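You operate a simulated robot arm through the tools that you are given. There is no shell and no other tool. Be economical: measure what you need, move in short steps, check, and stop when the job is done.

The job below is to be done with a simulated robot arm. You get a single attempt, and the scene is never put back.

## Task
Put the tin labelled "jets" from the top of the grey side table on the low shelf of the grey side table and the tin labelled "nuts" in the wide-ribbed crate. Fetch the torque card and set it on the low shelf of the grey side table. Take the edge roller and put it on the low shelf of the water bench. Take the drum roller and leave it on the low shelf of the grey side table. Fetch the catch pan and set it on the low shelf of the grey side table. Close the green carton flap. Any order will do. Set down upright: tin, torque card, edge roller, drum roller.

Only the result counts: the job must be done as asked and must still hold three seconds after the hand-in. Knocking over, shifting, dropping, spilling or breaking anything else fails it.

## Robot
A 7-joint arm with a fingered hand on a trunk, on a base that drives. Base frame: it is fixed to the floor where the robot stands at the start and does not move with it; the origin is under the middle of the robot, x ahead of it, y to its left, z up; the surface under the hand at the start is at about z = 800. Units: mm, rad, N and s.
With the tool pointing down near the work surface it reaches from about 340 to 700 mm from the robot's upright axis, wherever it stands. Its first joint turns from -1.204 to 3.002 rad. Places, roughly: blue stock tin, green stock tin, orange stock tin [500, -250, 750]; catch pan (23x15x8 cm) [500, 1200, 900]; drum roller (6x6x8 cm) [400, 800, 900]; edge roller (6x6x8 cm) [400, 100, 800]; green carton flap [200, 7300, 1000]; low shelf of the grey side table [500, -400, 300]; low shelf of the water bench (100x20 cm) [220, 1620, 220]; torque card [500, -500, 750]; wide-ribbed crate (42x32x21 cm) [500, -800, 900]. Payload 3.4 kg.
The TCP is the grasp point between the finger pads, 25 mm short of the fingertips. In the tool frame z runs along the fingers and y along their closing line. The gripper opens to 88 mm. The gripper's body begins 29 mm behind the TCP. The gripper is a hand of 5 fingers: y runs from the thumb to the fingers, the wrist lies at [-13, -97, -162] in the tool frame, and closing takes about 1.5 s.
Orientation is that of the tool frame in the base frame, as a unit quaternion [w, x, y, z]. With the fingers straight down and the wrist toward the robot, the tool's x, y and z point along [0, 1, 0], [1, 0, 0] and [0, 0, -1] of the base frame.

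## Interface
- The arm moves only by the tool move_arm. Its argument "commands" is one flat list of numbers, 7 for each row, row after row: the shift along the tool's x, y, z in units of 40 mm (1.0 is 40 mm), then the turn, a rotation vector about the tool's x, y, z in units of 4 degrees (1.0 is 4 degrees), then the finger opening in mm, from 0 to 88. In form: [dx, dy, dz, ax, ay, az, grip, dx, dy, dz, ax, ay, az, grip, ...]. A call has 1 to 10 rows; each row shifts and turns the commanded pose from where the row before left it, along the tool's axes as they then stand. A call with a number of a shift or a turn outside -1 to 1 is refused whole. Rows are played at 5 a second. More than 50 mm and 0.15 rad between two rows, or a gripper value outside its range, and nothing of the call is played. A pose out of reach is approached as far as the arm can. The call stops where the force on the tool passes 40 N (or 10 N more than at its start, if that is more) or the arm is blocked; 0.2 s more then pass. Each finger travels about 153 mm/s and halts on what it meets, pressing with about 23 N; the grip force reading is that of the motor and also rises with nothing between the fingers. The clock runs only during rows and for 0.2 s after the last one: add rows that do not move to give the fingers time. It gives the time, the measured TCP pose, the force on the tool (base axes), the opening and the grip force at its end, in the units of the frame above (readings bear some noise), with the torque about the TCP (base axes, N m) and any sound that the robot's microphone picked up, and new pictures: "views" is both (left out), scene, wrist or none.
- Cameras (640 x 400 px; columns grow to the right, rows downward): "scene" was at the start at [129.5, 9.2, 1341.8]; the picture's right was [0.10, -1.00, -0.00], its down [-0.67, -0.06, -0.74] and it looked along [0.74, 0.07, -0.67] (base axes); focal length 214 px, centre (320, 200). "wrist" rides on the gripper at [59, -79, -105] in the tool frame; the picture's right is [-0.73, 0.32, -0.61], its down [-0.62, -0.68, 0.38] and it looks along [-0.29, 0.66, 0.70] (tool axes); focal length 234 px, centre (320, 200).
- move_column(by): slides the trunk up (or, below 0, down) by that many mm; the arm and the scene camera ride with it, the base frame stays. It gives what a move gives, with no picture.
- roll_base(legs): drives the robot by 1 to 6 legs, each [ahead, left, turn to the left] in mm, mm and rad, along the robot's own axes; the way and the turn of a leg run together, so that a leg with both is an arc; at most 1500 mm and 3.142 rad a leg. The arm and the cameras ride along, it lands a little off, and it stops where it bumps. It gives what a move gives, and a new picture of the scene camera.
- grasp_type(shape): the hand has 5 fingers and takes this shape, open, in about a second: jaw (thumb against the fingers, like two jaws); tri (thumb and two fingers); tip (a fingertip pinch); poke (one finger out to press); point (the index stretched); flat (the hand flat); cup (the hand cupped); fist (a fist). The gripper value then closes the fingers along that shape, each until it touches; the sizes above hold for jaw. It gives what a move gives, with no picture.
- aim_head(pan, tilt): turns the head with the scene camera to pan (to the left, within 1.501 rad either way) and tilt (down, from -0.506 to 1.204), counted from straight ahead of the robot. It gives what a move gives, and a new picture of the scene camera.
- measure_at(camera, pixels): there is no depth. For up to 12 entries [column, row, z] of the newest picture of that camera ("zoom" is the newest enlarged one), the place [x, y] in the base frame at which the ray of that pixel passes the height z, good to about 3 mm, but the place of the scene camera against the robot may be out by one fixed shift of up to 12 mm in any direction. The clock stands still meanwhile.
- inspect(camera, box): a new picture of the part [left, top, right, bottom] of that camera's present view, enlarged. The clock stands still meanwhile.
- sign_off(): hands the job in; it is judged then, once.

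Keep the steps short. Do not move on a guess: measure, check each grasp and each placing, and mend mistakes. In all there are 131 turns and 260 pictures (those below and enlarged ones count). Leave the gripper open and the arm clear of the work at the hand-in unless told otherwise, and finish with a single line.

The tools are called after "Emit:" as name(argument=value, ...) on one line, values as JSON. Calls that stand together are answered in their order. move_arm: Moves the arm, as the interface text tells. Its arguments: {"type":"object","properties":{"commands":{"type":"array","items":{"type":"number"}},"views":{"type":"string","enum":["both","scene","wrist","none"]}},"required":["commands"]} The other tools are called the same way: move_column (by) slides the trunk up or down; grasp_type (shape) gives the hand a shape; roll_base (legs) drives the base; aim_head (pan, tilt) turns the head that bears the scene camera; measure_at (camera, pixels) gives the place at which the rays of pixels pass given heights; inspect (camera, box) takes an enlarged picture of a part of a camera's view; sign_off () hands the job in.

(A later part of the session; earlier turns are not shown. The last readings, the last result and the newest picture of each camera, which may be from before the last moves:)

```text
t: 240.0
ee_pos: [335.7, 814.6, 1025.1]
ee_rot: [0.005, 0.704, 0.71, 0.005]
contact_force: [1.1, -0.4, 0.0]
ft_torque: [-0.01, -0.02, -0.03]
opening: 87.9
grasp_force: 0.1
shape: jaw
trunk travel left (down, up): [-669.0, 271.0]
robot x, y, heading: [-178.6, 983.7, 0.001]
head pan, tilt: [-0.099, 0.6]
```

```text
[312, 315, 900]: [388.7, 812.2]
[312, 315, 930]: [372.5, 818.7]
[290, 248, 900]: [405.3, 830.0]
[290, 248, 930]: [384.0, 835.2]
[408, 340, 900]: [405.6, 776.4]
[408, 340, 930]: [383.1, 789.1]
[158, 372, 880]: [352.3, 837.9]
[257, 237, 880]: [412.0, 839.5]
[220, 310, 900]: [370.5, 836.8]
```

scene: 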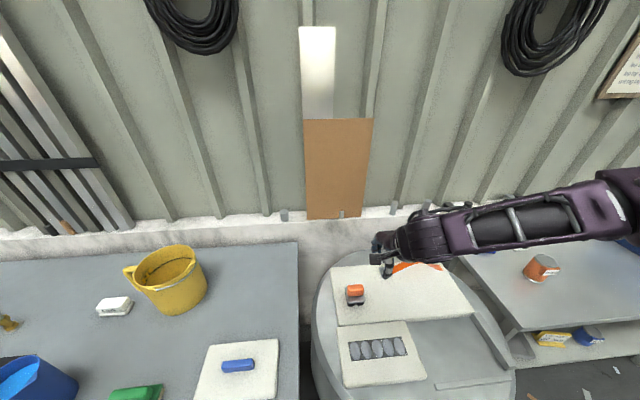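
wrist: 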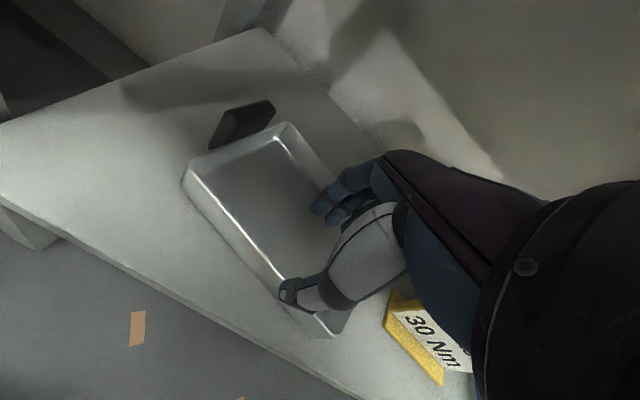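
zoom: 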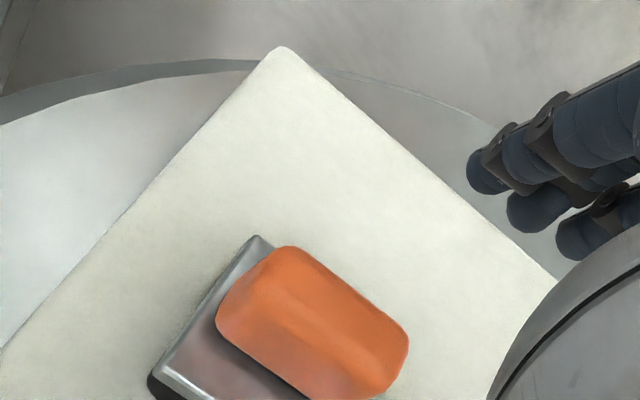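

Bar top z≈908, centre ≈(385,808). Move over it and lower to 940, then verify.

Emit:
move_arm(commands=[-0.08, 0.61, 0, 0, 0, 0, 88, -0.08, 0.61, 0, 0, 0, 0, 88], views="none")

Emit:
move_column(by=-80)

Emit:
inspect(camera="wrist", box=[160, 160, 400, 340])

Emit:
measure_at(camera="zoom", pixels=[[320, 200, 905]])

```text
t: 240.6
ee_pos: [385.8, 808.5, 1026.0]
ee_rot: [0.005, 0.703, 0.711, 0.006]
contact_force: [0.6, -0.4, -0.7]
ft_torque: [0.01, -0.02, -0.01]
opening: 87.9
grasp_force: 0.0
shape: jaw
trunk travel left (down, up): [-669.0, 271.0]
robot x, y, heading: [-179.9, 979.7, 0.007]
head pan, tilt: [-0.099, 0.6]
```

```text
t: 241.8
ee_pos: [385.6, 808.7, 946.1]
ee_rot: [0.004, 0.704, 0.71, 0.006]
contact_force: [0.4, 0.2, 0.0]
ft_torque: [0.02, 0.0, 0.04]
opening: 87.8
grasp_force: 0.1
shape: jaw
trunk travel left (down, up): [-589.0, 351.0]
robot x, y, heading: [-179.3, 980.7, 0.007]
head pan, tilt: [-0.099, 0.6]
```

```text
2.22 times, centred on (280, 250) of wrist
```

zoom: 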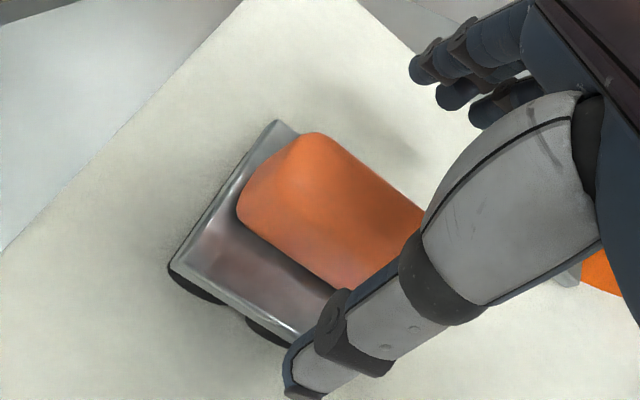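

```text
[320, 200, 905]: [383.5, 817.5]
```

Emit:
move_arm(commands=[0.08, 0, 0.6, 0, 0, 0, 88, 0, 0, 0.5, 0, 0, 0, 88], views="wrist")

```text
t: 242.3
ee_pos: [385.6, 811.7, 901.6]
ee_rot: [0.005, 0.703, 0.711, 0.006]
contact_force: [0.3, 1.1, -0.7]
ft_torque: [0.0, 0.02, 0.02]
opening: 87.8
grasp_force: 0.1
shape: jaw
trunk travel left (down, up): [-589.0, 351.0]
robot x, y, heading: [-179.0, 980.8, 0.006]
head pan, tilt: [-0.099, 0.6]
```

wrist: 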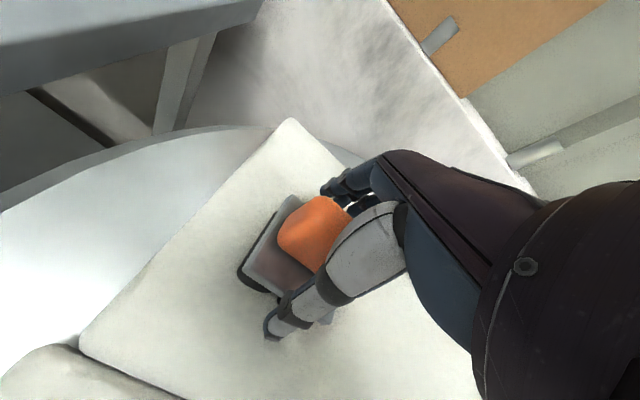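

Emit:
move_arm(commands=[0, 0.05, 0, 0, 0, 0, 60, 0, 0, 0, 0, 0, 0, 20, 0, 0, 0, 0, 0, 0, 10, 0, 0, 0, 0, 0, 0, 10, 0, 0, 0, 0, 0, 0, 10, 0, 0, 0, 0, 0, 0, 10, 0, 0, 0, 0, 0, 0, 10], views="wrist")

Emit:
move_column(by=200)

Emit:
inspect(camera="wrist", box=[160, 130, 400, 310])

```text
t: 243.9
ee_pos: [387.5, 811.8, 902.4]
ee_rot: [0.005, 0.704, 0.71, 0.005]
contact_force: [-1.2, 0.0, 0.0]
ft_torque: [0.03, 0.02, -0.02]
opening: 50.1
grasp_force: 23.2
shape: jaw
trunk travel left (down, up): [-589.0, 351.0]
robot x, y, heading: [-179.1, 981.1, 0.002]
head pan, tilt: [-0.099, 0.6]
```

wrist: 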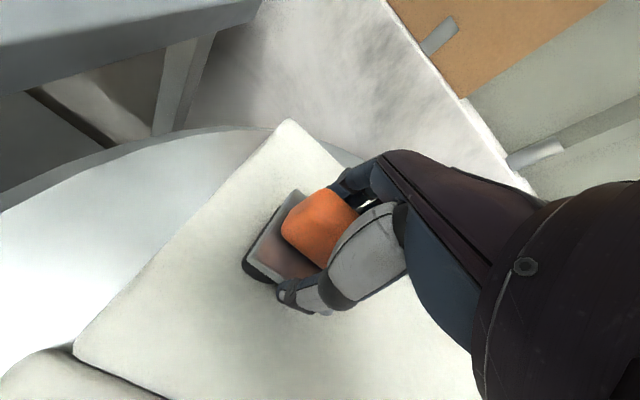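

```text
t: 246.1
ee_pos: [388.1, 811.9, 1103.0]
ee_rot: [0.004, 0.704, 0.71, 0.006]
contact_force: [-0.1, 0.6, -1.9]
ft_torque: [0.04, 0.02, -0.05]
opening: 49.9
grasp_force: 22.9
shape: jaw
trunk travel left (down, up): [-789.0, 151.0]
robot x, y, heading: [-182.1, 981.8, 0.006]
head pan, tilt: [-0.099, 0.6]
```

```text
2.22 times, centred on (280, 220) of wrist
```

zoom: 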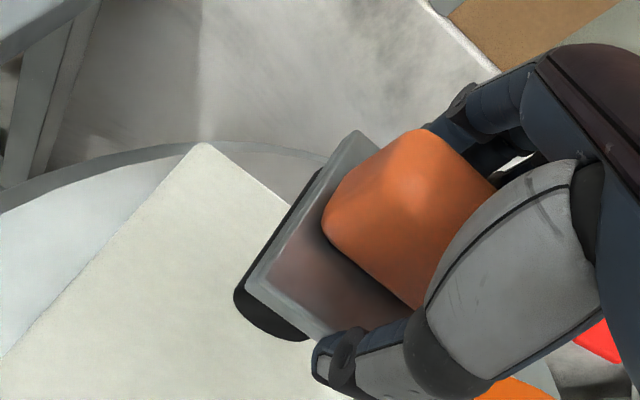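

Held (thumb on the plate edge, 50 mm, ~2 N weight). Raise, pull arm in, drive to the side table's right half (target y≈−620).

Emit:
move_column(by=130)

Emit:
move_arm(commands=[0, -1, 0, 0, 0, 0, 10, 0, -1, 0, 0, 0, 0, 10, 0, -0.8, 0, 0, 0, 0, 10], views="none")

Emit:
roll_base(legs=[[-250, 0, 0], [0, -1430, 0]])

Emit:
inspect(camera="wrist", box=[160, 130, 400, 310])

```text
t: 247.7
ee_pos: [387.8, 811.0, 1231.1]
ee_rot: [0.005, 0.703, 0.711, 0.006]
contact_force: [0.5, 0.2, -1.7]
ft_torque: [-0.02, -0.01, 0.0]
opening: 50.4
grasp_force: 22.7
shape: jaw
trunk travel left (down, up): [-919.0, 21.0]
robot x, y, heading: [-181.9, 983.0, 0.0]
head pan, tilt: [-0.099, 0.6]
```

```text
t: 248.5
ee_pos: [275.5, 810.5, 1230.6]
ee_rot: [0.005, 0.703, 0.711, 0.006]
contact_force: [0.3, 0.3, -2.3]
ft_torque: [0.03, 0.01, -0.02]
opening: 50.2
grasp_force: 23.3
shape: jaw
trunk travel left (down, up): [-919.0, 21.0]
robot x, y, heading: [-181.3, 978.2, 0.005]
head pan, tilt: [-0.099, 0.6]
```

```text
t: 257.2
ee_pos: [66.2, -642.9, 1231.4]
ee_rot: [0.004, 0.693, 0.721, 0.006]
contact_force: [0.5, -0.2, -1.2]
ft_torque: [0.04, 0.0, 0.01]
opening: 50.3
grasp_force: 22.7
shape: jaw
trunk travel left (down, up): [-919.0, 21.0]
robot x, y, heading: [-397.2, -483.8, 0.037]
head pan, tilt: [-0.099, 0.6]
```

scene: 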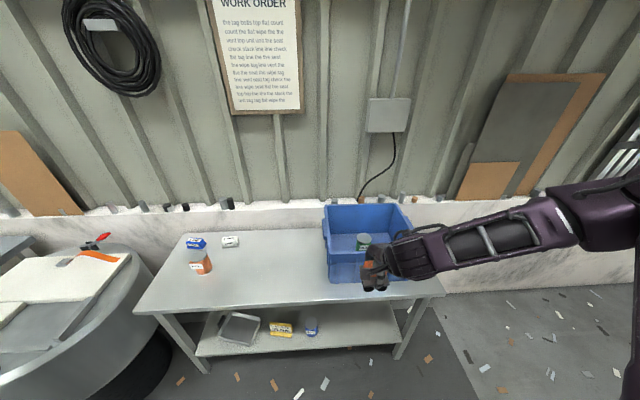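

```text
2.22 times, centred on (280, 220) of wrist
```

zoom: 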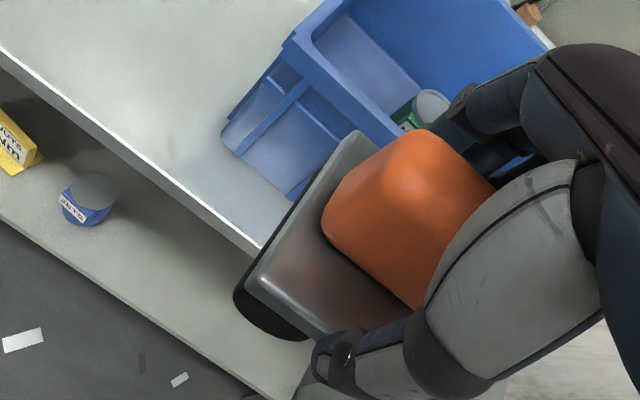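

Emit:
roll_base(legs=[[-25, 30, -0.037]])

Emit:
move_column(by=-400)

Emit:
move_column(by=-385)

Emit:
aim_head(pan=-0.3, tilt=0.6)

Emit:
inspect(camera="scene", box=[280, 200, 440, 300])

```text
t: 258.1
ee_pos: [39.1, -637.1, 1229.0]
ee_rot: [0.001, 0.707, 0.708, 0.004]
contact_force: [1.0, 0.1, -2.4]
ft_torque: [0.02, 0.03, 0.02]
opening: 50.3
grasp_force: 22.8
shape: jaw
trunk travel left (down, up): [-919.0, 21.0]
robot x, y, heading: [-421.4, -459.3, -0.004]
head pan, tilt: [-0.099, 0.6]
```

scene: 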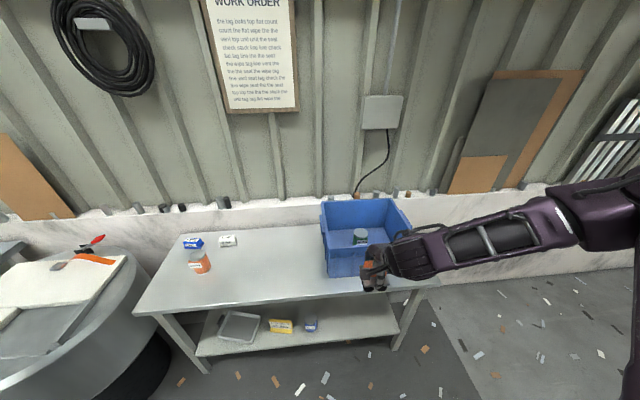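

```text
t: 261.9
ee_pos: [34.2, -631.6, 830.6]
ee_rot: [0.004, 0.707, 0.708, 0.006]
contact_force: [0.1, 0.0, -3.1]
ft_torque: [0.01, 0.04, -0.03]
opening: 50.1
grasp_force: 23.1
shape: jaw
trunk travel left (down, up): [-519.0, 421.0]
robot x, y, heading: [-419.8, -457.4, -0.001]
head pan, tilt: [-0.099, 0.6]
```

```text
t: 265.6
ee_pos: [34.8, -632.4, 446.6]
ee_rot: [0.004, 0.706, 0.708, 0.006]
contact_force: [0.3, 0.4, -1.9]
ft_torque: [-0.02, -0.03, 0.01]
opening: 50.0
grasp_force: 22.9
shape: jaw
trunk travel left (down, up): [-134.0, 806.0]
robot x, y, heading: [-421.3, -461.1, -0.002]
head pan, tilt: [-0.099, 0.6]
```

```text
t: 266.3
ee_pos: [34.8, -631.5, 446.9]
ee_rot: [0.004, 0.707, 0.708, 0.005]
contact_force: [0.4, -0.6, -2.1]
ft_torque: [0.0, -0.01, 0.0]
opening: 50.1
grasp_force: 22.9
shape: jaw
trunk travel left (down, up): [-134.0, 806.0]
robot x, y, heading: [-421.1, -456.8, -0.003]
head pan, tilt: [-0.3, 0.6]
```

scene: 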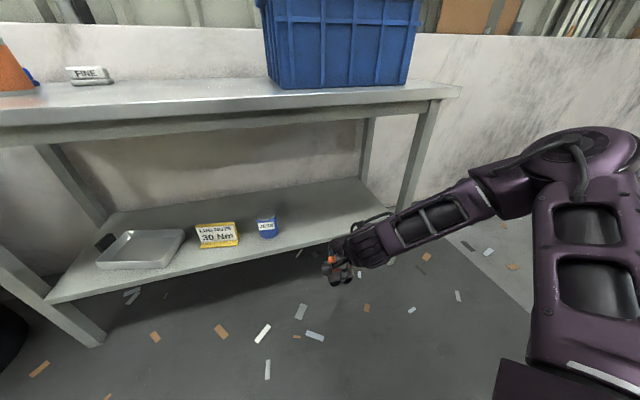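

```text
4.00 times, centred on (360, 250) of scene
```

zoom: 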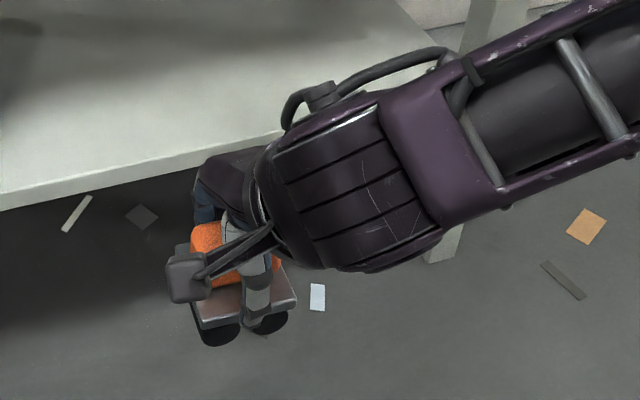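

Emit:
roll_base(legs=[[315, 0, 0]])

Emit:
move_arm(commands=[0, 0, 0.8, 0, 0, 0, 10, 0, 0, 0.5, 0, 0, 0, 10], views="both")

```text
t: 268.5
ee_pos: [355.2, -634.9, 446.1]
ee_rot: [0.004, 0.708, 0.706, 0.005]
contact_force: [0.5, 0.6, -1.6]
ft_torque: [0.0, -0.01, 0.0]
opening: 50.2
grasp_force: 22.6
shape: jaw
trunk travel left (down, up): [-134.0, 806.0]
robot x, y, heading: [-101.4, -459.3, -0.001]
head pan, tilt: [-0.3, 0.6]
```

scene: 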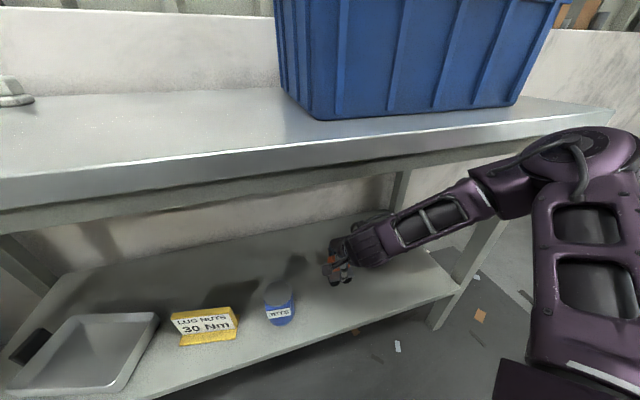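

```text
t: 269.1
ee_pos: [357.5, -635.3, 395.4]
ee_rot: [0.005, 0.707, 0.707, 0.006]
contact_force: [1.3, 0.3, -0.6]
ft_torque: [0.03, 0.01, -0.01]
opening: 49.8
grasp_force: 23.0
shape: jaw
trunk travel left (down, up): [-134.0, 806.0]
robot x, y, heading: [-101.9, -456.8, -0.007]
head pan, tilt: [-0.3, 0.6]
```

scene: 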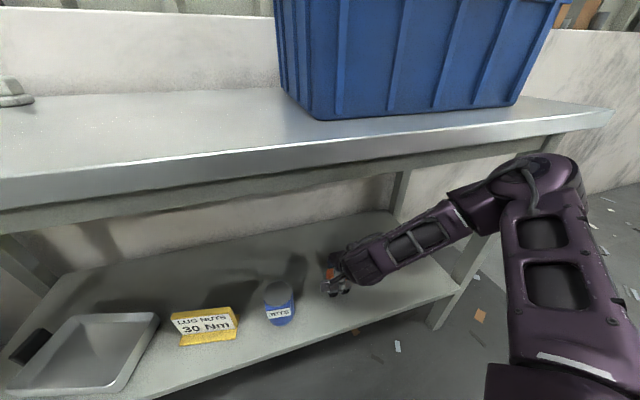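
wrist: 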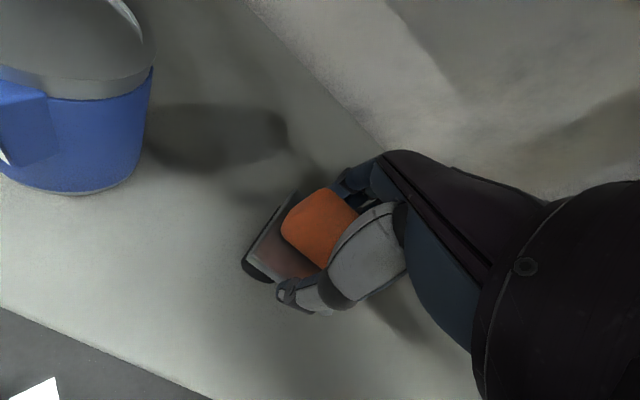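

Emit:
move_column(by=-18)

Emit:
move_column(by=-6)

Emit:
move_column(by=-4)

```text
t: 269.7
ee_pos: [357.7, -633.5, 376.3]
ee_rot: [0.005, 0.708, 0.706, 0.005]
contact_force: [0.2, -0.7, -1.0]
ft_torque: [0.01, 0.02, 0.06]
opening: 50.2
grasp_force: 23.0
shape: jaw
trunk travel left (down, up): [-116.0, 824.0]
robot x, y, heading: [-100.2, -459.7, -0.005]
head pan, tilt: [-0.3, 0.6]
```

```text
t: 270.3
ee_pos: [358.0, -635.0, 371.2]
ee_rot: [0.004, 0.707, 0.707, 0.005]
contact_force: [-0.2, -0.9, -0.8]
ft_torque: [-0.01, 0.04, -0.03]
opening: 50.1
grasp_force: 23.6
shape: jaw
trunk travel left (down, up): [-110.0, 830.0]
robot x, y, heading: [-100.4, -460.6, -0.003]
head pan, tilt: [-0.3, 0.6]
```

```text
t: 270.8
ee_pos: [357.6, -633.7, 366.5]
ee_rot: [0.004, 0.708, 0.707, 0.004]
contact_force: [0.2, 0.6, -2.6]
ft_torque: [-0.03, 0.02, 0.01]
opening: 50.1
grasp_force: 22.6
shape: jaw
trunk travel left (down, up): [-106.0, 834.0]
robot x, y, heading: [-99.6, -457.6, 0.001]
head pan, tilt: [-0.3, 0.6]
```

Emit:
move_column(by=-4)

Emit:
move_column(by=-3)

Emit:
inspect(camera="scene", box=[260, 220, 420, 320])

```text
t: 271.3
ee_pos: [357.4, -634.4, 363.4]
ee_rot: [0.004, 0.708, 0.706, 0.005]
contact_force: [0.4, 0.6, -1.4]
ft_torque: [0.0, 0.0, -0.01]
opening: 49.9
grasp_force: 23.2
shape: jaw
trunk travel left (down, up): [-102.0, 838.0]
robot x, y, heading: [-105.3, -460.8, -0.009]
head pan, tilt: [-0.3, 0.6]
```

```text
t: 271.9
ee_pos: [357.0, -632.5, 359.6]
ee_rot: [0.004, 0.707, 0.707, 0.005]
contact_force: [0.3, -0.4, -1.2]
ft_torque: [0.01, -0.01, 0.04]
opening: 50.1
grasp_force: 23.1
shape: jaw
trunk travel left (down, up): [-99.0, 841.0]
robot x, y, heading: [-100.4, -460.9, 0.002]
head pan, tilt: [-0.3, 0.6]
```

```text
4.00 times, centred on (340, 270) of scene
```

zoom: 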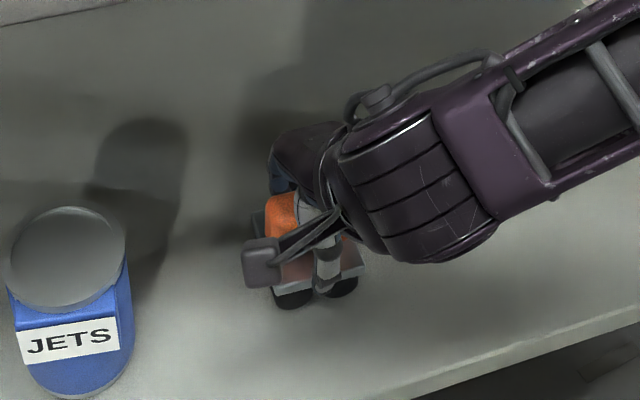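

Emit:
move_column(by=-4)

Emit:
move_column(by=-4)

```text
t: 272.4
ee_pos: [357.4, -633.5, 355.4]
ee_rot: [0.004, 0.708, 0.706, 0.006]
contact_force: [0.7, 0.6, -2.2]
ft_torque: [-0.02, -0.03, 0.02]
opening: 50.3
grasp_force: 23.5
shape: jaw
trunk travel left (down, up): [-95.0, 845.0]
robot x, y, heading: [-97.8, -463.1, -0.013]
head pan, tilt: [-0.3, 0.6]
```

```text
t: 272.9
ee_pos: [357.5, -633.9, 352.2]
ee_rot: [0.004, 0.708, 0.706, 0.005]
contact_force: [0.7, 0.4, -0.6]
ft_torque: [-0.02, 0.06, 0.01]
opening: 50.3
grasp_force: 23.0
shape: jaw
trunk travel left (down, up): [-91.0, 849.0]
robot x, y, heading: [-100.4, -460.7, -0.0]
head pan, tilt: [-0.3, 0.6]
```

Emit:
move_column(by=-3)

Emit:
inspect(camera="wrist", box=[160, 160, 400, 340])

```text
t: 273.4
ee_pos: [358.5, -634.4, 349.4]
ee_rot: [0.004, 0.707, 0.707, 0.006]
contact_force: [0.5, 0.2, 3.1]
ft_torque: [0.01, 0.0, 0.02]
opening: 49.7
grasp_force: 22.9
shape: jaw
trunk travel left (down, up): [-88.0, 852.0]
robot x, y, heading: [-101.3, -457.6, -0.002]
head pan, tilt: [-0.3, 0.6]
```

```text
2.22 times, centred on (280, 250) of wrist
```

zoom: 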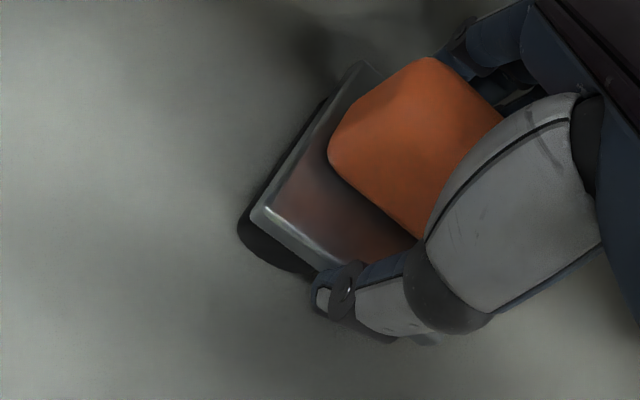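

Contact (3 N, +5 N change). Release slowly and rise.

Emit:
move_arm(commands=[0, 0, 0, 0, 0, 0, 54, 0, 0, 0, 0, 0, 0, 60, 0, 0, 0, 0, 0, 0, 70, 0, 0, 0, 0, 0, 0, 88, 0, 0, 0, 0, 0, 0, 88, 0, 0, 0, 0, 0, 0, 88], views="wrist")

Emit:
move_arm(commands=[0, 0, -0.5, 0, 0, 0, 88, 0, 0, -1, 0, 0, 0, 88, 0, 0, -0.9, 0, 0, 0, 88], views="both")

```text
t: 274.8
ee_pos: [358.1, -633.4, 348.9]
ee_rot: [0.005, 0.708, 0.706, 0.006]
contact_force: [0.1, -0.3, -0.2]
ft_torque: [0.02, -0.02, 0.02]
opening: 87.8
grasp_force: 0.1
shape: jaw
trunk travel left (down, up): [-88.0, 852.0]
robot x, y, heading: [-101.5, -457.5, -0.0]
head pan, tilt: [-0.3, 0.6]
```

wrist: 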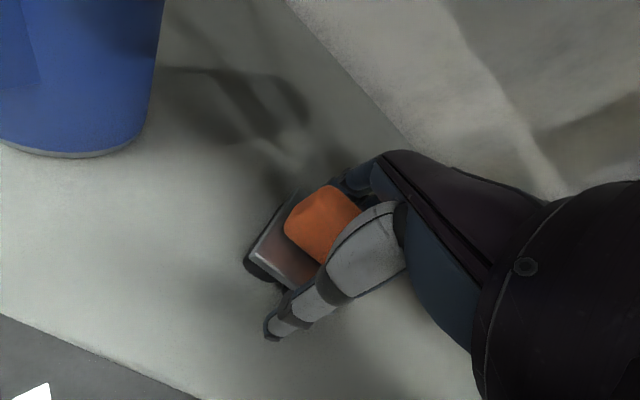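

```text
t: 275.6
ee_pos: [357.2, -632.9, 445.7]
ee_rot: [0.004, 0.707, 0.707, 0.005]
contact_force: [0.0, -0.2, 0.4]
ft_torque: [0.03, 0.02, -0.01]
opening: 87.9
grasp_force: 0.2
shape: jaw
trunk travel left (down, up): [-88.0, 852.0]
robot x, y, heading: [-102.0, -459.7, -0.006]
head pan, tilt: [-0.3, 0.6]
```

scene: 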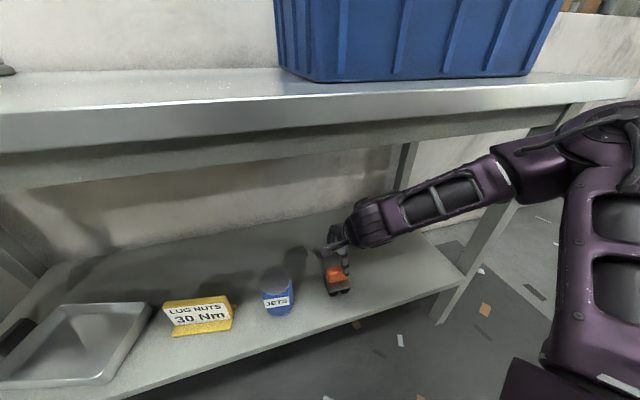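
wrist: 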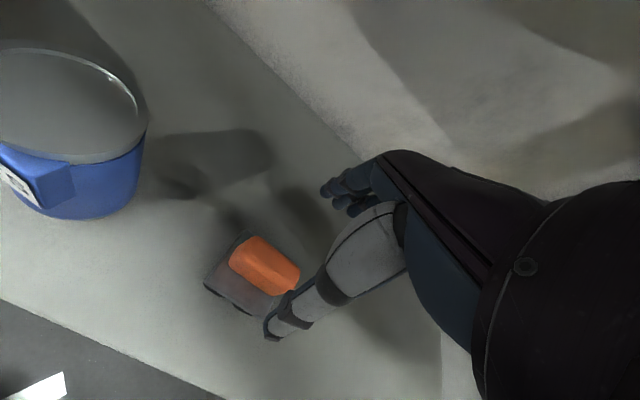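

Drum roller stands upright. Now the flap: back out, raise, and start driving left.

Emit:
roll_base(legs=[[-325, 0, 0]])

Emit:
move_column(by=400)

Emit:
move_column(by=350)

Emit:
roll_base(legs=[[0, 1450, 0], [-200, 0, 0]])

Emit:
aim_head(pan=1.4, tilt=0.3)

```text
t: 277.8
ee_pos: [36.2, -631.5, 446.6]
ee_rot: [0.005, 0.708, 0.707, 0.006]
contact_force: [-0.5, 0.0, -0.8]
ft_torque: [0.01, 0.02, 0.0]
opening: 87.9
grasp_force: 0.1
shape: jaw
trunk travel left (down, up): [-88.0, 852.0]
robot x, y, heading: [-419.6, -458.6, -0.008]
head pan, tilt: [-0.3, 0.6]
```

scene: 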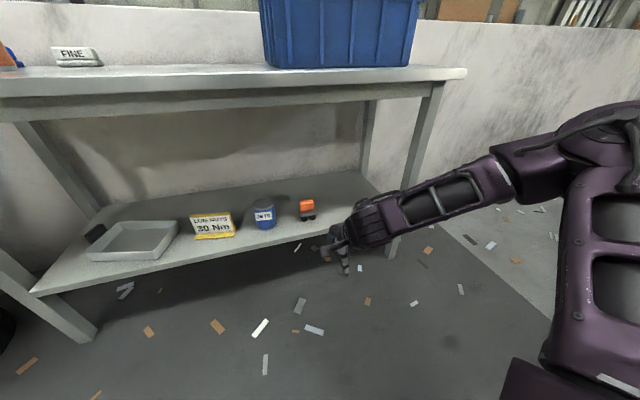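

```text
t: 281.6
ee_pos: [36.3, -631.6, 845.8]
ee_rot: [0.004, 0.708, 0.707, 0.005]
contact_force: [0.1, -0.3, 0.5]
ft_torque: [0.02, -0.01, -0.02]
opening: 87.9
grasp_force: 0.1
shape: jaw
trunk travel left (down, up): [-488.0, 452.0]
robot x, y, heading: [-419.5, -457.1, -0.004]
head pan, tilt: [-0.3, 0.6]
```

```text
t: 285.0
ee_pos: [36.1, -631.6, 1196.1]
ee_rot: [0.004, 0.707, 0.707, 0.006]
contact_force: [0.5, -0.6, -0.5]
ft_torque: [-0.05, 0.0, -0.03]
opening: 87.7
grasp_force: 0.1
shape: jaw
trunk travel left (down, up): [-838.0, 102.0]
robot x, y, heading: [-420.6, -457.1, -0.005]
head pan, tilt: [-0.3, 0.6]
```

```text
t: 293.4
ee_pos: [-161.8, 820.1, 1194.9]
ee_rot: [0.003, 0.705, 0.709, 0.005]
contact_force: [0.2, -0.2, 0.3]
ft_torque: [-0.06, -0.01, -0.03]
opening: 87.7
grasp_force: 0.0
shape: jaw
trunk travel left (down, up): [-838.0, 102.0]
robot x, y, heading: [-622.5, 987.7, 0.003]
head pan, tilt: [-0.3, 0.6]
```

scene: 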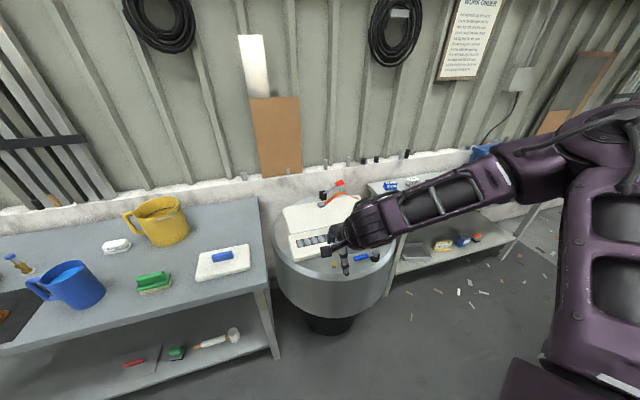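

```text
t: 295.2
ee_pos: [-163.0, 819.5, 1194.8]
ee_rot: [0.004, 0.705, 0.709, 0.006]
contact_force: [0.3, 0.3, 0.0]
ft_torque: [-0.02, 0.0, -0.02]
opening: 88.1
grasp_force: 0.1
shape: jaw
trunk travel left (down, up): [-838.0, 102.0]
robot x, y, heading: [-620.1, 991.7, 0.004]
head pan, tilt: [1.4, 0.3]
```

scene: 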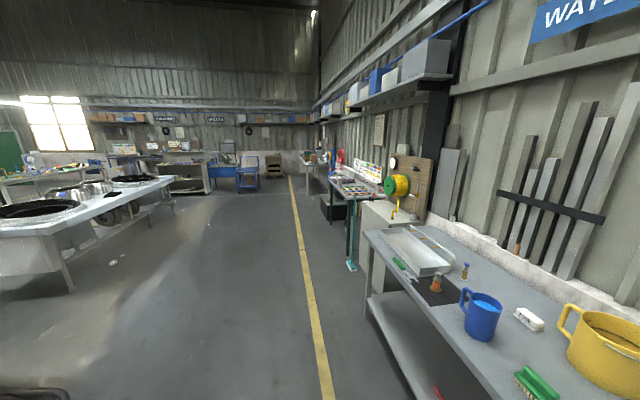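

Lane is clear; drive 4.5 m left.

Emit:
roll_base(legs=[[0, 1500, 0], [0, 1500, 0], [0, 1300, 0]])

Emit:
aim_head(pan=0.9, tilt=0.5)

```text
t: 315.8
ee_pos: [-66.5, 5118.2, 1194.8]
ee_rot: [0.004, 0.712, 0.702, 0.005]
contact_force: [-0.7, 0.3, 0.2]
ft_torque: [-0.03, -0.02, 0.01]
opening: 87.7
grasp_force: 0.1
shape: jaw
trunk travel left (down, up): [-838.0, 102.0]
robot x, y, heading: [-518.2, 5298.7, -0.018]
head pan, tilt: [1.4, 0.3]
```

scene: 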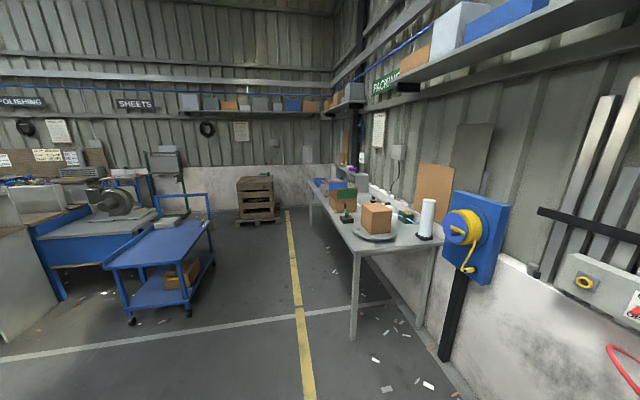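

```text
t: 316.7
ee_pos: [-66.6, 5120.5, 1196.0]
ee_rot: [0.005, 0.712, 0.702, 0.005]
contact_force: [0.2, -0.4, 0.8]
ft_torque: [0.01, -0.02, 0.02]
opening: 88.0
grasp_force: 0.1
shape: jaw
trunk travel left (down, up): [-838.0, 102.0]
robot x, y, heading: [-521.9, 5302.3, -0.015]
head pan, tilt: [0.901, 0.499]
```

scene: 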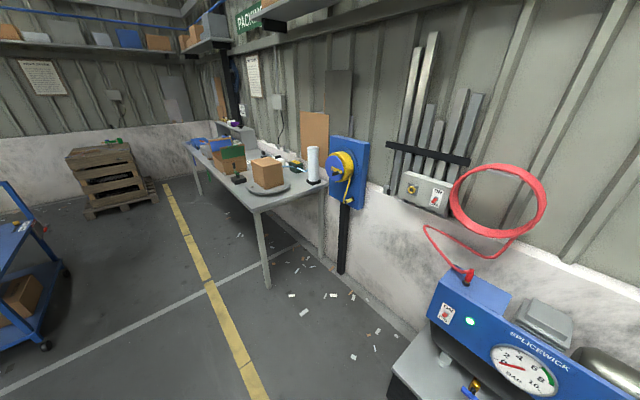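

The packing table with the green-flapped carton is ahead-left. Drive 1400 more.

Emit:
roll_base(legs=[[-60, 1450, 0.015]])

Emit:
aim_head(pan=0.5, tilt=0.6)

```text
t: 324.0
ee_pos: [-110.1, 6582.0, 1194.4]
ee_rot: [0.004, 0.706, 0.708, 0.006]
contact_force: [0.3, -0.7, -0.9]
ft_torque: [-0.01, 0.0, 0.0]
opening: 87.6
grasp_force: 0.0
shape: jaw
trunk travel left (down, up): [-838.0, 102.0]
robot x, y, heading: [-569.9, 6751.6, 0.002]
head pan, tilt: [0.901, 0.499]
```

scene: 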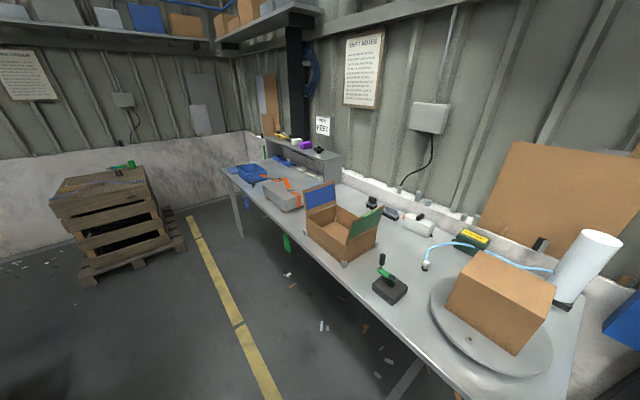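

```text
t: 324.8
ee_pos: [-111.1, 6582.8, 1195.5]
ee_rot: [0.005, 0.706, 0.708, 0.006]
contact_force: [0.4, -0.3, 0.0]
ft_torque: [0.01, -0.01, 0.03]
opening: 88.0
grasp_force: 0.0
shape: jaw
trunk travel left (down, up): [-838.0, 102.0]
robot x, y, heading: [-567.0, 6751.9, -0.002]
head pan, tilt: [0.499, 0.6]
```

scene: 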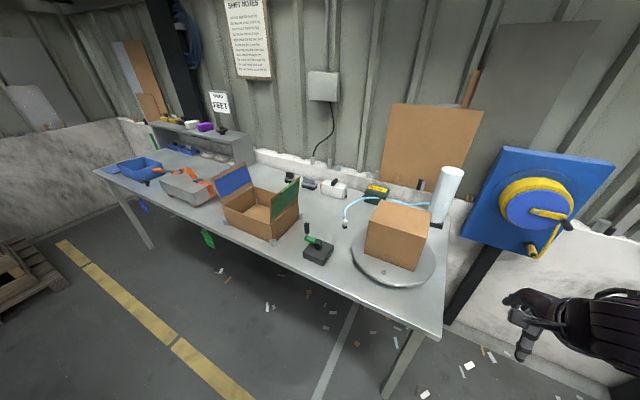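

Emit:
inspect(camera="scene", box=[190, 150, 350, 270])

Emit:
measure_at(camera="scene", pixels=[[298, 178, 1000], [271, 220, 950], [299, 202, 950], [222, 200, 950], [252, 180, 950], [262, 239, 800], [300, 222, 800], [226, 222, 800], [318, 250, 830], [443, 340, 800]])

```text
3.33 times, centred on (270, 210) of scene
```

zoom: 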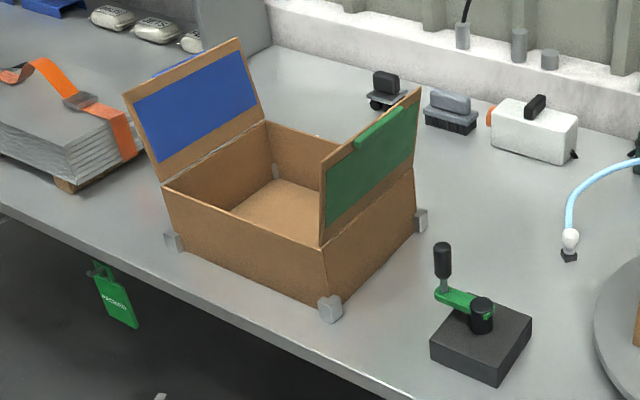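

```text
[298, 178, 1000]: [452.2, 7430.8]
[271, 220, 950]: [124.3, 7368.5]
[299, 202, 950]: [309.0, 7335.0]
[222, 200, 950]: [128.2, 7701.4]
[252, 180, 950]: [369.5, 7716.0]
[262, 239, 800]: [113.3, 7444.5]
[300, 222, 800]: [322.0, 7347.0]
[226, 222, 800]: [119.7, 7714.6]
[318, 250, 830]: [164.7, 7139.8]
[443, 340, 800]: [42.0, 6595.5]
```

The green flap is the right-hand (−y) flap, standing upright and hinged along x; it must fold toward +y. Raise the hand and drive to put it right of the flap.

Emit:
move_column(by=100)

Emit:
roll_base(legs=[[0, 640, 0], [250, 0, 0]])

Emit:
aim_head(pan=-0.1, tilt=0.8)

Emit:
inspect(camera="wrist", box=[0, 0, 640, 400])

```text
t: 326.2
ee_pos: [-110.1, 6582.6, 1295.1]
ee_rot: [0.004, 0.706, 0.708, 0.006]
contact_force: [-0.4, 0.9, -0.5]
ft_torque: [0.0, -0.03, -0.02]
opening: 88.1
grasp_force: 0.0
shape: jaw
trunk travel left (down, up): [-938.0, 2.0]
robot x, y, heading: [-569.6, 6754.2, 0.003]
head pan, tilt: [0.499, 0.6]
```

```text
t: 331.2
ee_pos: [140.8, 7222.2, 1296.7]
ee_rot: [0.005, 0.704, 0.71, 0.006]
contact_force: [-0.1, 0.8, 0.6]
ft_torque: [0.06, 0.02, -0.04]
opening: 87.9
grasp_force: 0.0
shape: jaw
trunk travel left (down, up): [-938.0, 2.0]
robot x, y, heading: [-317.2, 7392.4, -0.003]
head pan, tilt: [0.499, 0.6]
```

scene: 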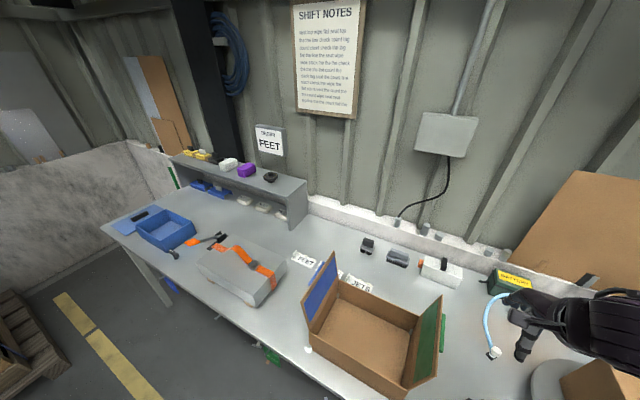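

```text
t: 332.2
ee_pos: [142.8, 7223.0, 1296.2]
ee_rot: [0.004, 0.705, 0.709, 0.005]
contact_force: [0.0, -0.3, -1.2]
ft_torque: [0.01, -0.01, -0.01]
opening: 87.8
grasp_force: 0.1
shape: jaw
trunk travel left (down, up): [-938.0, 2.0]
robot x, y, heading: [-313.8, 7389.9, 0.005]
head pan, tilt: [-0.099, 0.799]
```

scene: 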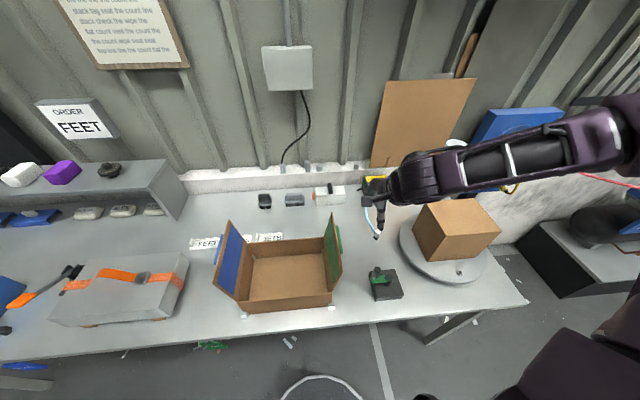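

```text
1.00 times, centred on (320, 200) of wrist (not enlarged: the box is as wide or as high as the picture)
```

zoom: 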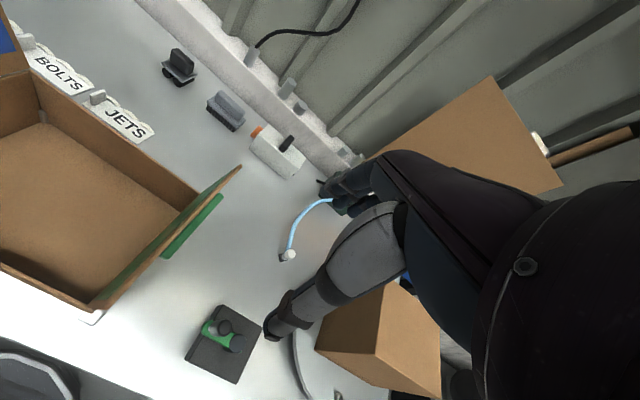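

Emit:
inspect(camera="wrist", box=[60, 150, 260, 330])

Emit:
inspect(camera="scene", box=[200, 200, 420, 330])

```text
2.22 times, centred on (160, 240) of wrist
```

zoom: 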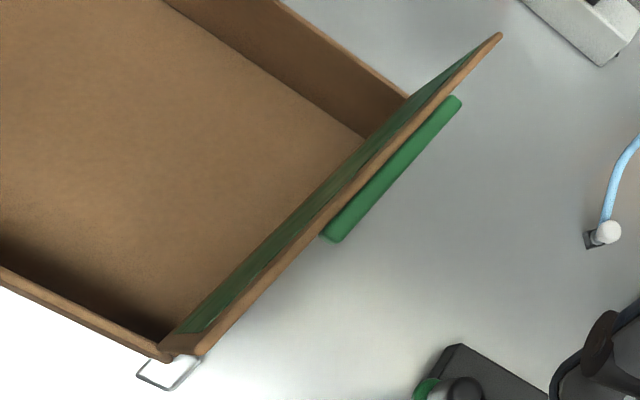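

```text
2.91 times, centred on (310, 265) of scene
```

zoom: 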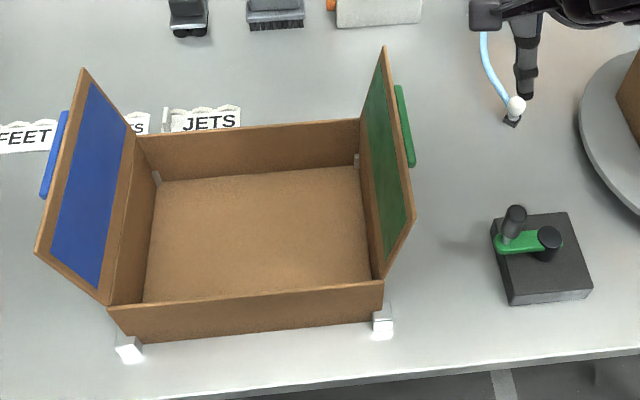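

Emit:
measure_at(camera="zoom", pixels=[[382, 283, 900], [382, 283, 950], [360, 118, 900], [360, 118, 950], [415, 217, 1000], [415, 217, 1050], [384, 46, 1000], [384, 46, 1050], [108, 307, 900], [405, 88, 1000], [386, 320, 800], [513, 208, 900]])

Emit:
inspect(camera="wrist", box=[60, 150, 260, 330])

Emit:
measure_at(camera="zoom", pixels=[[200, 354, 1000], [200, 354, 1050], [500, 35, 1000], [500, 35, 1050], [165, 355, 900], [165, 355, 950], [407, 98, 900], [407, 98, 950], [325, 238, 1000], [460, 100, 1000]])

```text
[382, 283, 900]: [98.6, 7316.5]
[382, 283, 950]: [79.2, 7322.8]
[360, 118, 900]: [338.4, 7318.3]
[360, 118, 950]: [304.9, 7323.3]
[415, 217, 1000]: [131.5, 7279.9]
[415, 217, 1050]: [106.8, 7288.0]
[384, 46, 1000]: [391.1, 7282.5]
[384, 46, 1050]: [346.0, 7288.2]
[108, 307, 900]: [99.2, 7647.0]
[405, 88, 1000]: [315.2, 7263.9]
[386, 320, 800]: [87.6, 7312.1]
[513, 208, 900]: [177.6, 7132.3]
```

```text
2.22 times, centred on (160, 240) of wrist
```

zoom: 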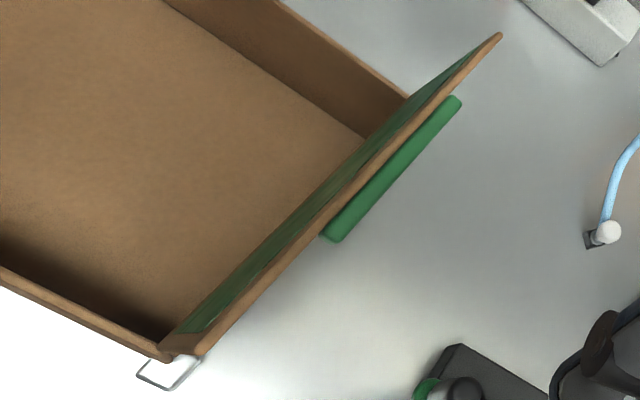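

```text
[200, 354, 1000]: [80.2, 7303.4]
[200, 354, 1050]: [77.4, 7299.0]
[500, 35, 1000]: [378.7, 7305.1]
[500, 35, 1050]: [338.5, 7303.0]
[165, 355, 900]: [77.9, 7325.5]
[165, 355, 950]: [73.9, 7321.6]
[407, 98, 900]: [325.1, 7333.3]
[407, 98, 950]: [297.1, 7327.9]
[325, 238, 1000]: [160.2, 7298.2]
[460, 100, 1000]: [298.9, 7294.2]
```

Flap: hinge at y≈7323, z≈950, x 77–298; top edge at y≈7297, z≈1105. Plan: come down right of it with closed fingers, push +y along an arc, then press. Drive left 140 for reach, set hand at (190,7215).

Emit:
roll_base(legs=[[0, 140, 0]])

Emit:
move_arm(commands=[-0.9, 0.3, 0, 0, 0, 0, 20, -0.9, 0.3, 0, 0, 0, 0, 5, -0.95, 0.3, 0, 0, 0, 0, 5, -0.95, 0.25, 0, 0, 0, 0, 5, 0, 0, 0, 0, 0, 0, 5], views="none")

```text
t: 333.5
ee_pos: [141.9, 7359.8, 1294.3]
ee_rot: [0.003, 0.706, 0.708, 0.007]
contact_force: [0.7, 0.1, -0.7]
ft_torque: [0.06, -0.01, -0.01]
opening: 88.0
grasp_force: 0.1
shape: jaw
trunk travel left (down, up): [-938.0, 2.0]
robot x, y, heading: [-319.4, 7533.4, -0.003]
head pan, tilt: [-0.099, 0.799]
```

scene: 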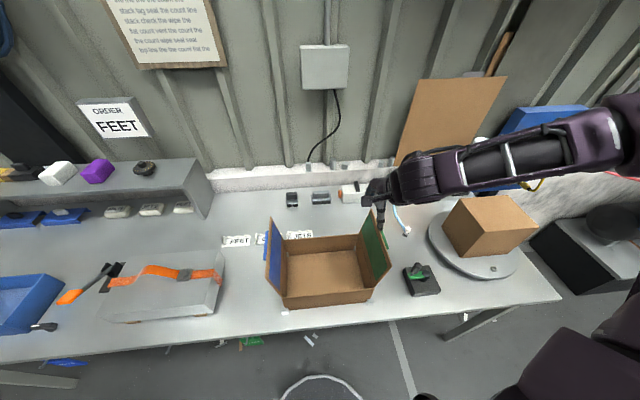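

```text
t: 334.7
ee_pos: [189.5, 7214.2, 1296.6]
ee_rot: [0.004, 0.705, 0.709, 0.005]
contact_force: [0.0, 0.5, -0.4]
ft_torque: [-0.01, 0.01, -0.01]
opening: 5.2
grasp_force: 0.0
shape: jaw
trunk travel left (down, up): [-938.0, 2.0]
robot x, y, heading: [-314.7, 7535.8, -0.003]
head pan, tilt: [-0.099, 0.799]
```

Emit:
move_column(by=-210)

Emit:
aim_head(pan=-0.2, tilt=0.7)

Emit:
inspect(camera="wrist", box=[0, 0, 640, 400])

```text
t: 336.9
ee_pos: [189.6, 7214.3, 1087.5]
ee_rot: [0.005, 0.706, 0.708, 0.006]
contact_force: [0.2, 0.5, 0.1]
ft_torque: [0.0, 0.01, 0.01]
opening: 5.2
grasp_force: 0.0
shape: jaw
trunk travel left (down, up): [-728.0, 212.0]
robot x, y, heading: [-316.3, 7531.7, 0.0]
head pan, tilt: [-0.099, 0.799]
```

```text
t: 337.6
ee_pos: [190.1, 7213.9, 1086.8]
ee_rot: [0.004, 0.706, 0.708, 0.005]
contact_force: [0.8, 0.3, 0.1]
ft_torque: [0.02, -0.01, -0.01]
opening: 5.1
grasp_force: 0.1
shape: jaw
trunk travel left (down, up): [-728.0, 212.0]
robot x, y, heading: [-312.7, 7533.8, 0.003]
head pan, tilt: [-0.201, 0.7]
```

scene: 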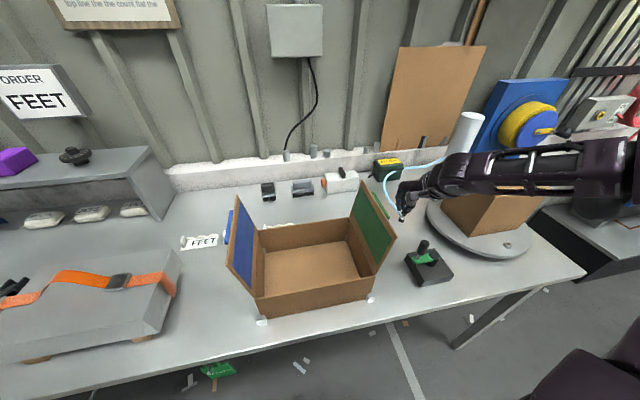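

```text
1.00 times, centred on (320, 200) of wrist (not enlarged: the box is as wide or as high as the picture)
```

zoom: 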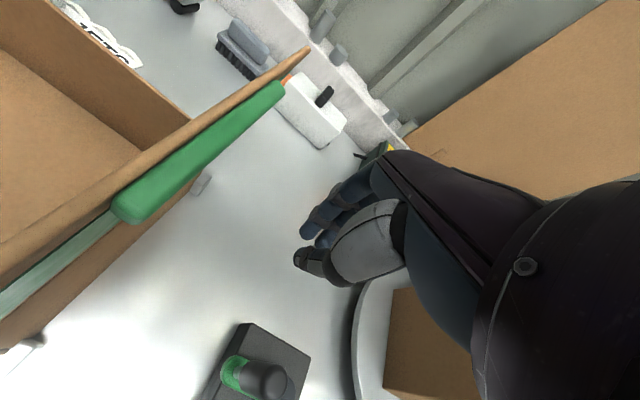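

Hand is right of the flap. Start pushing +y.

Emit:
move_arm(commands=[0.6, 0, 0, 0, 0, 0, 5, 0.6, 0, 0, 0, 0, 0, 5, 0.6, 0, 0, 0, 0, 0, 5, 0.6, 0, 0.2, 0, 0, 0, 5, 0.6, 0, 0.2, 0, 0, 0, 5], views="both")

```text
t: 338.8
ee_pos: [188.5, 7332.9, 1071.0]
ee_rot: [0.003, 0.706, 0.708, 0.005]
contact_force: [0.6, -0.5, -0.3]
ft_torque: [-0.01, 0.01, 0.02]
opening: 5.4
grasp_force: 0.0
shape: jaw
trunk travel left (down, up): [-728.0, 212.0]
robot x, y, heading: [-315.9, 7535.1, 0.0]
head pan, tilt: [-0.201, 0.7]
5 turns are left
```

scene: 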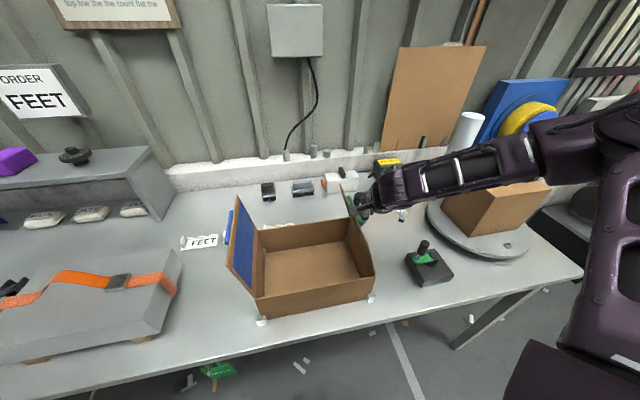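
wrist: 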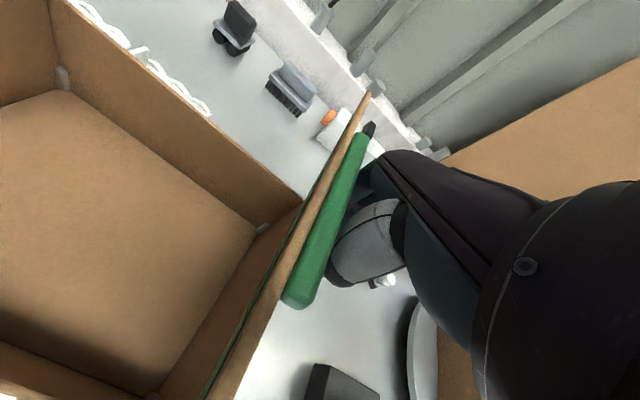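

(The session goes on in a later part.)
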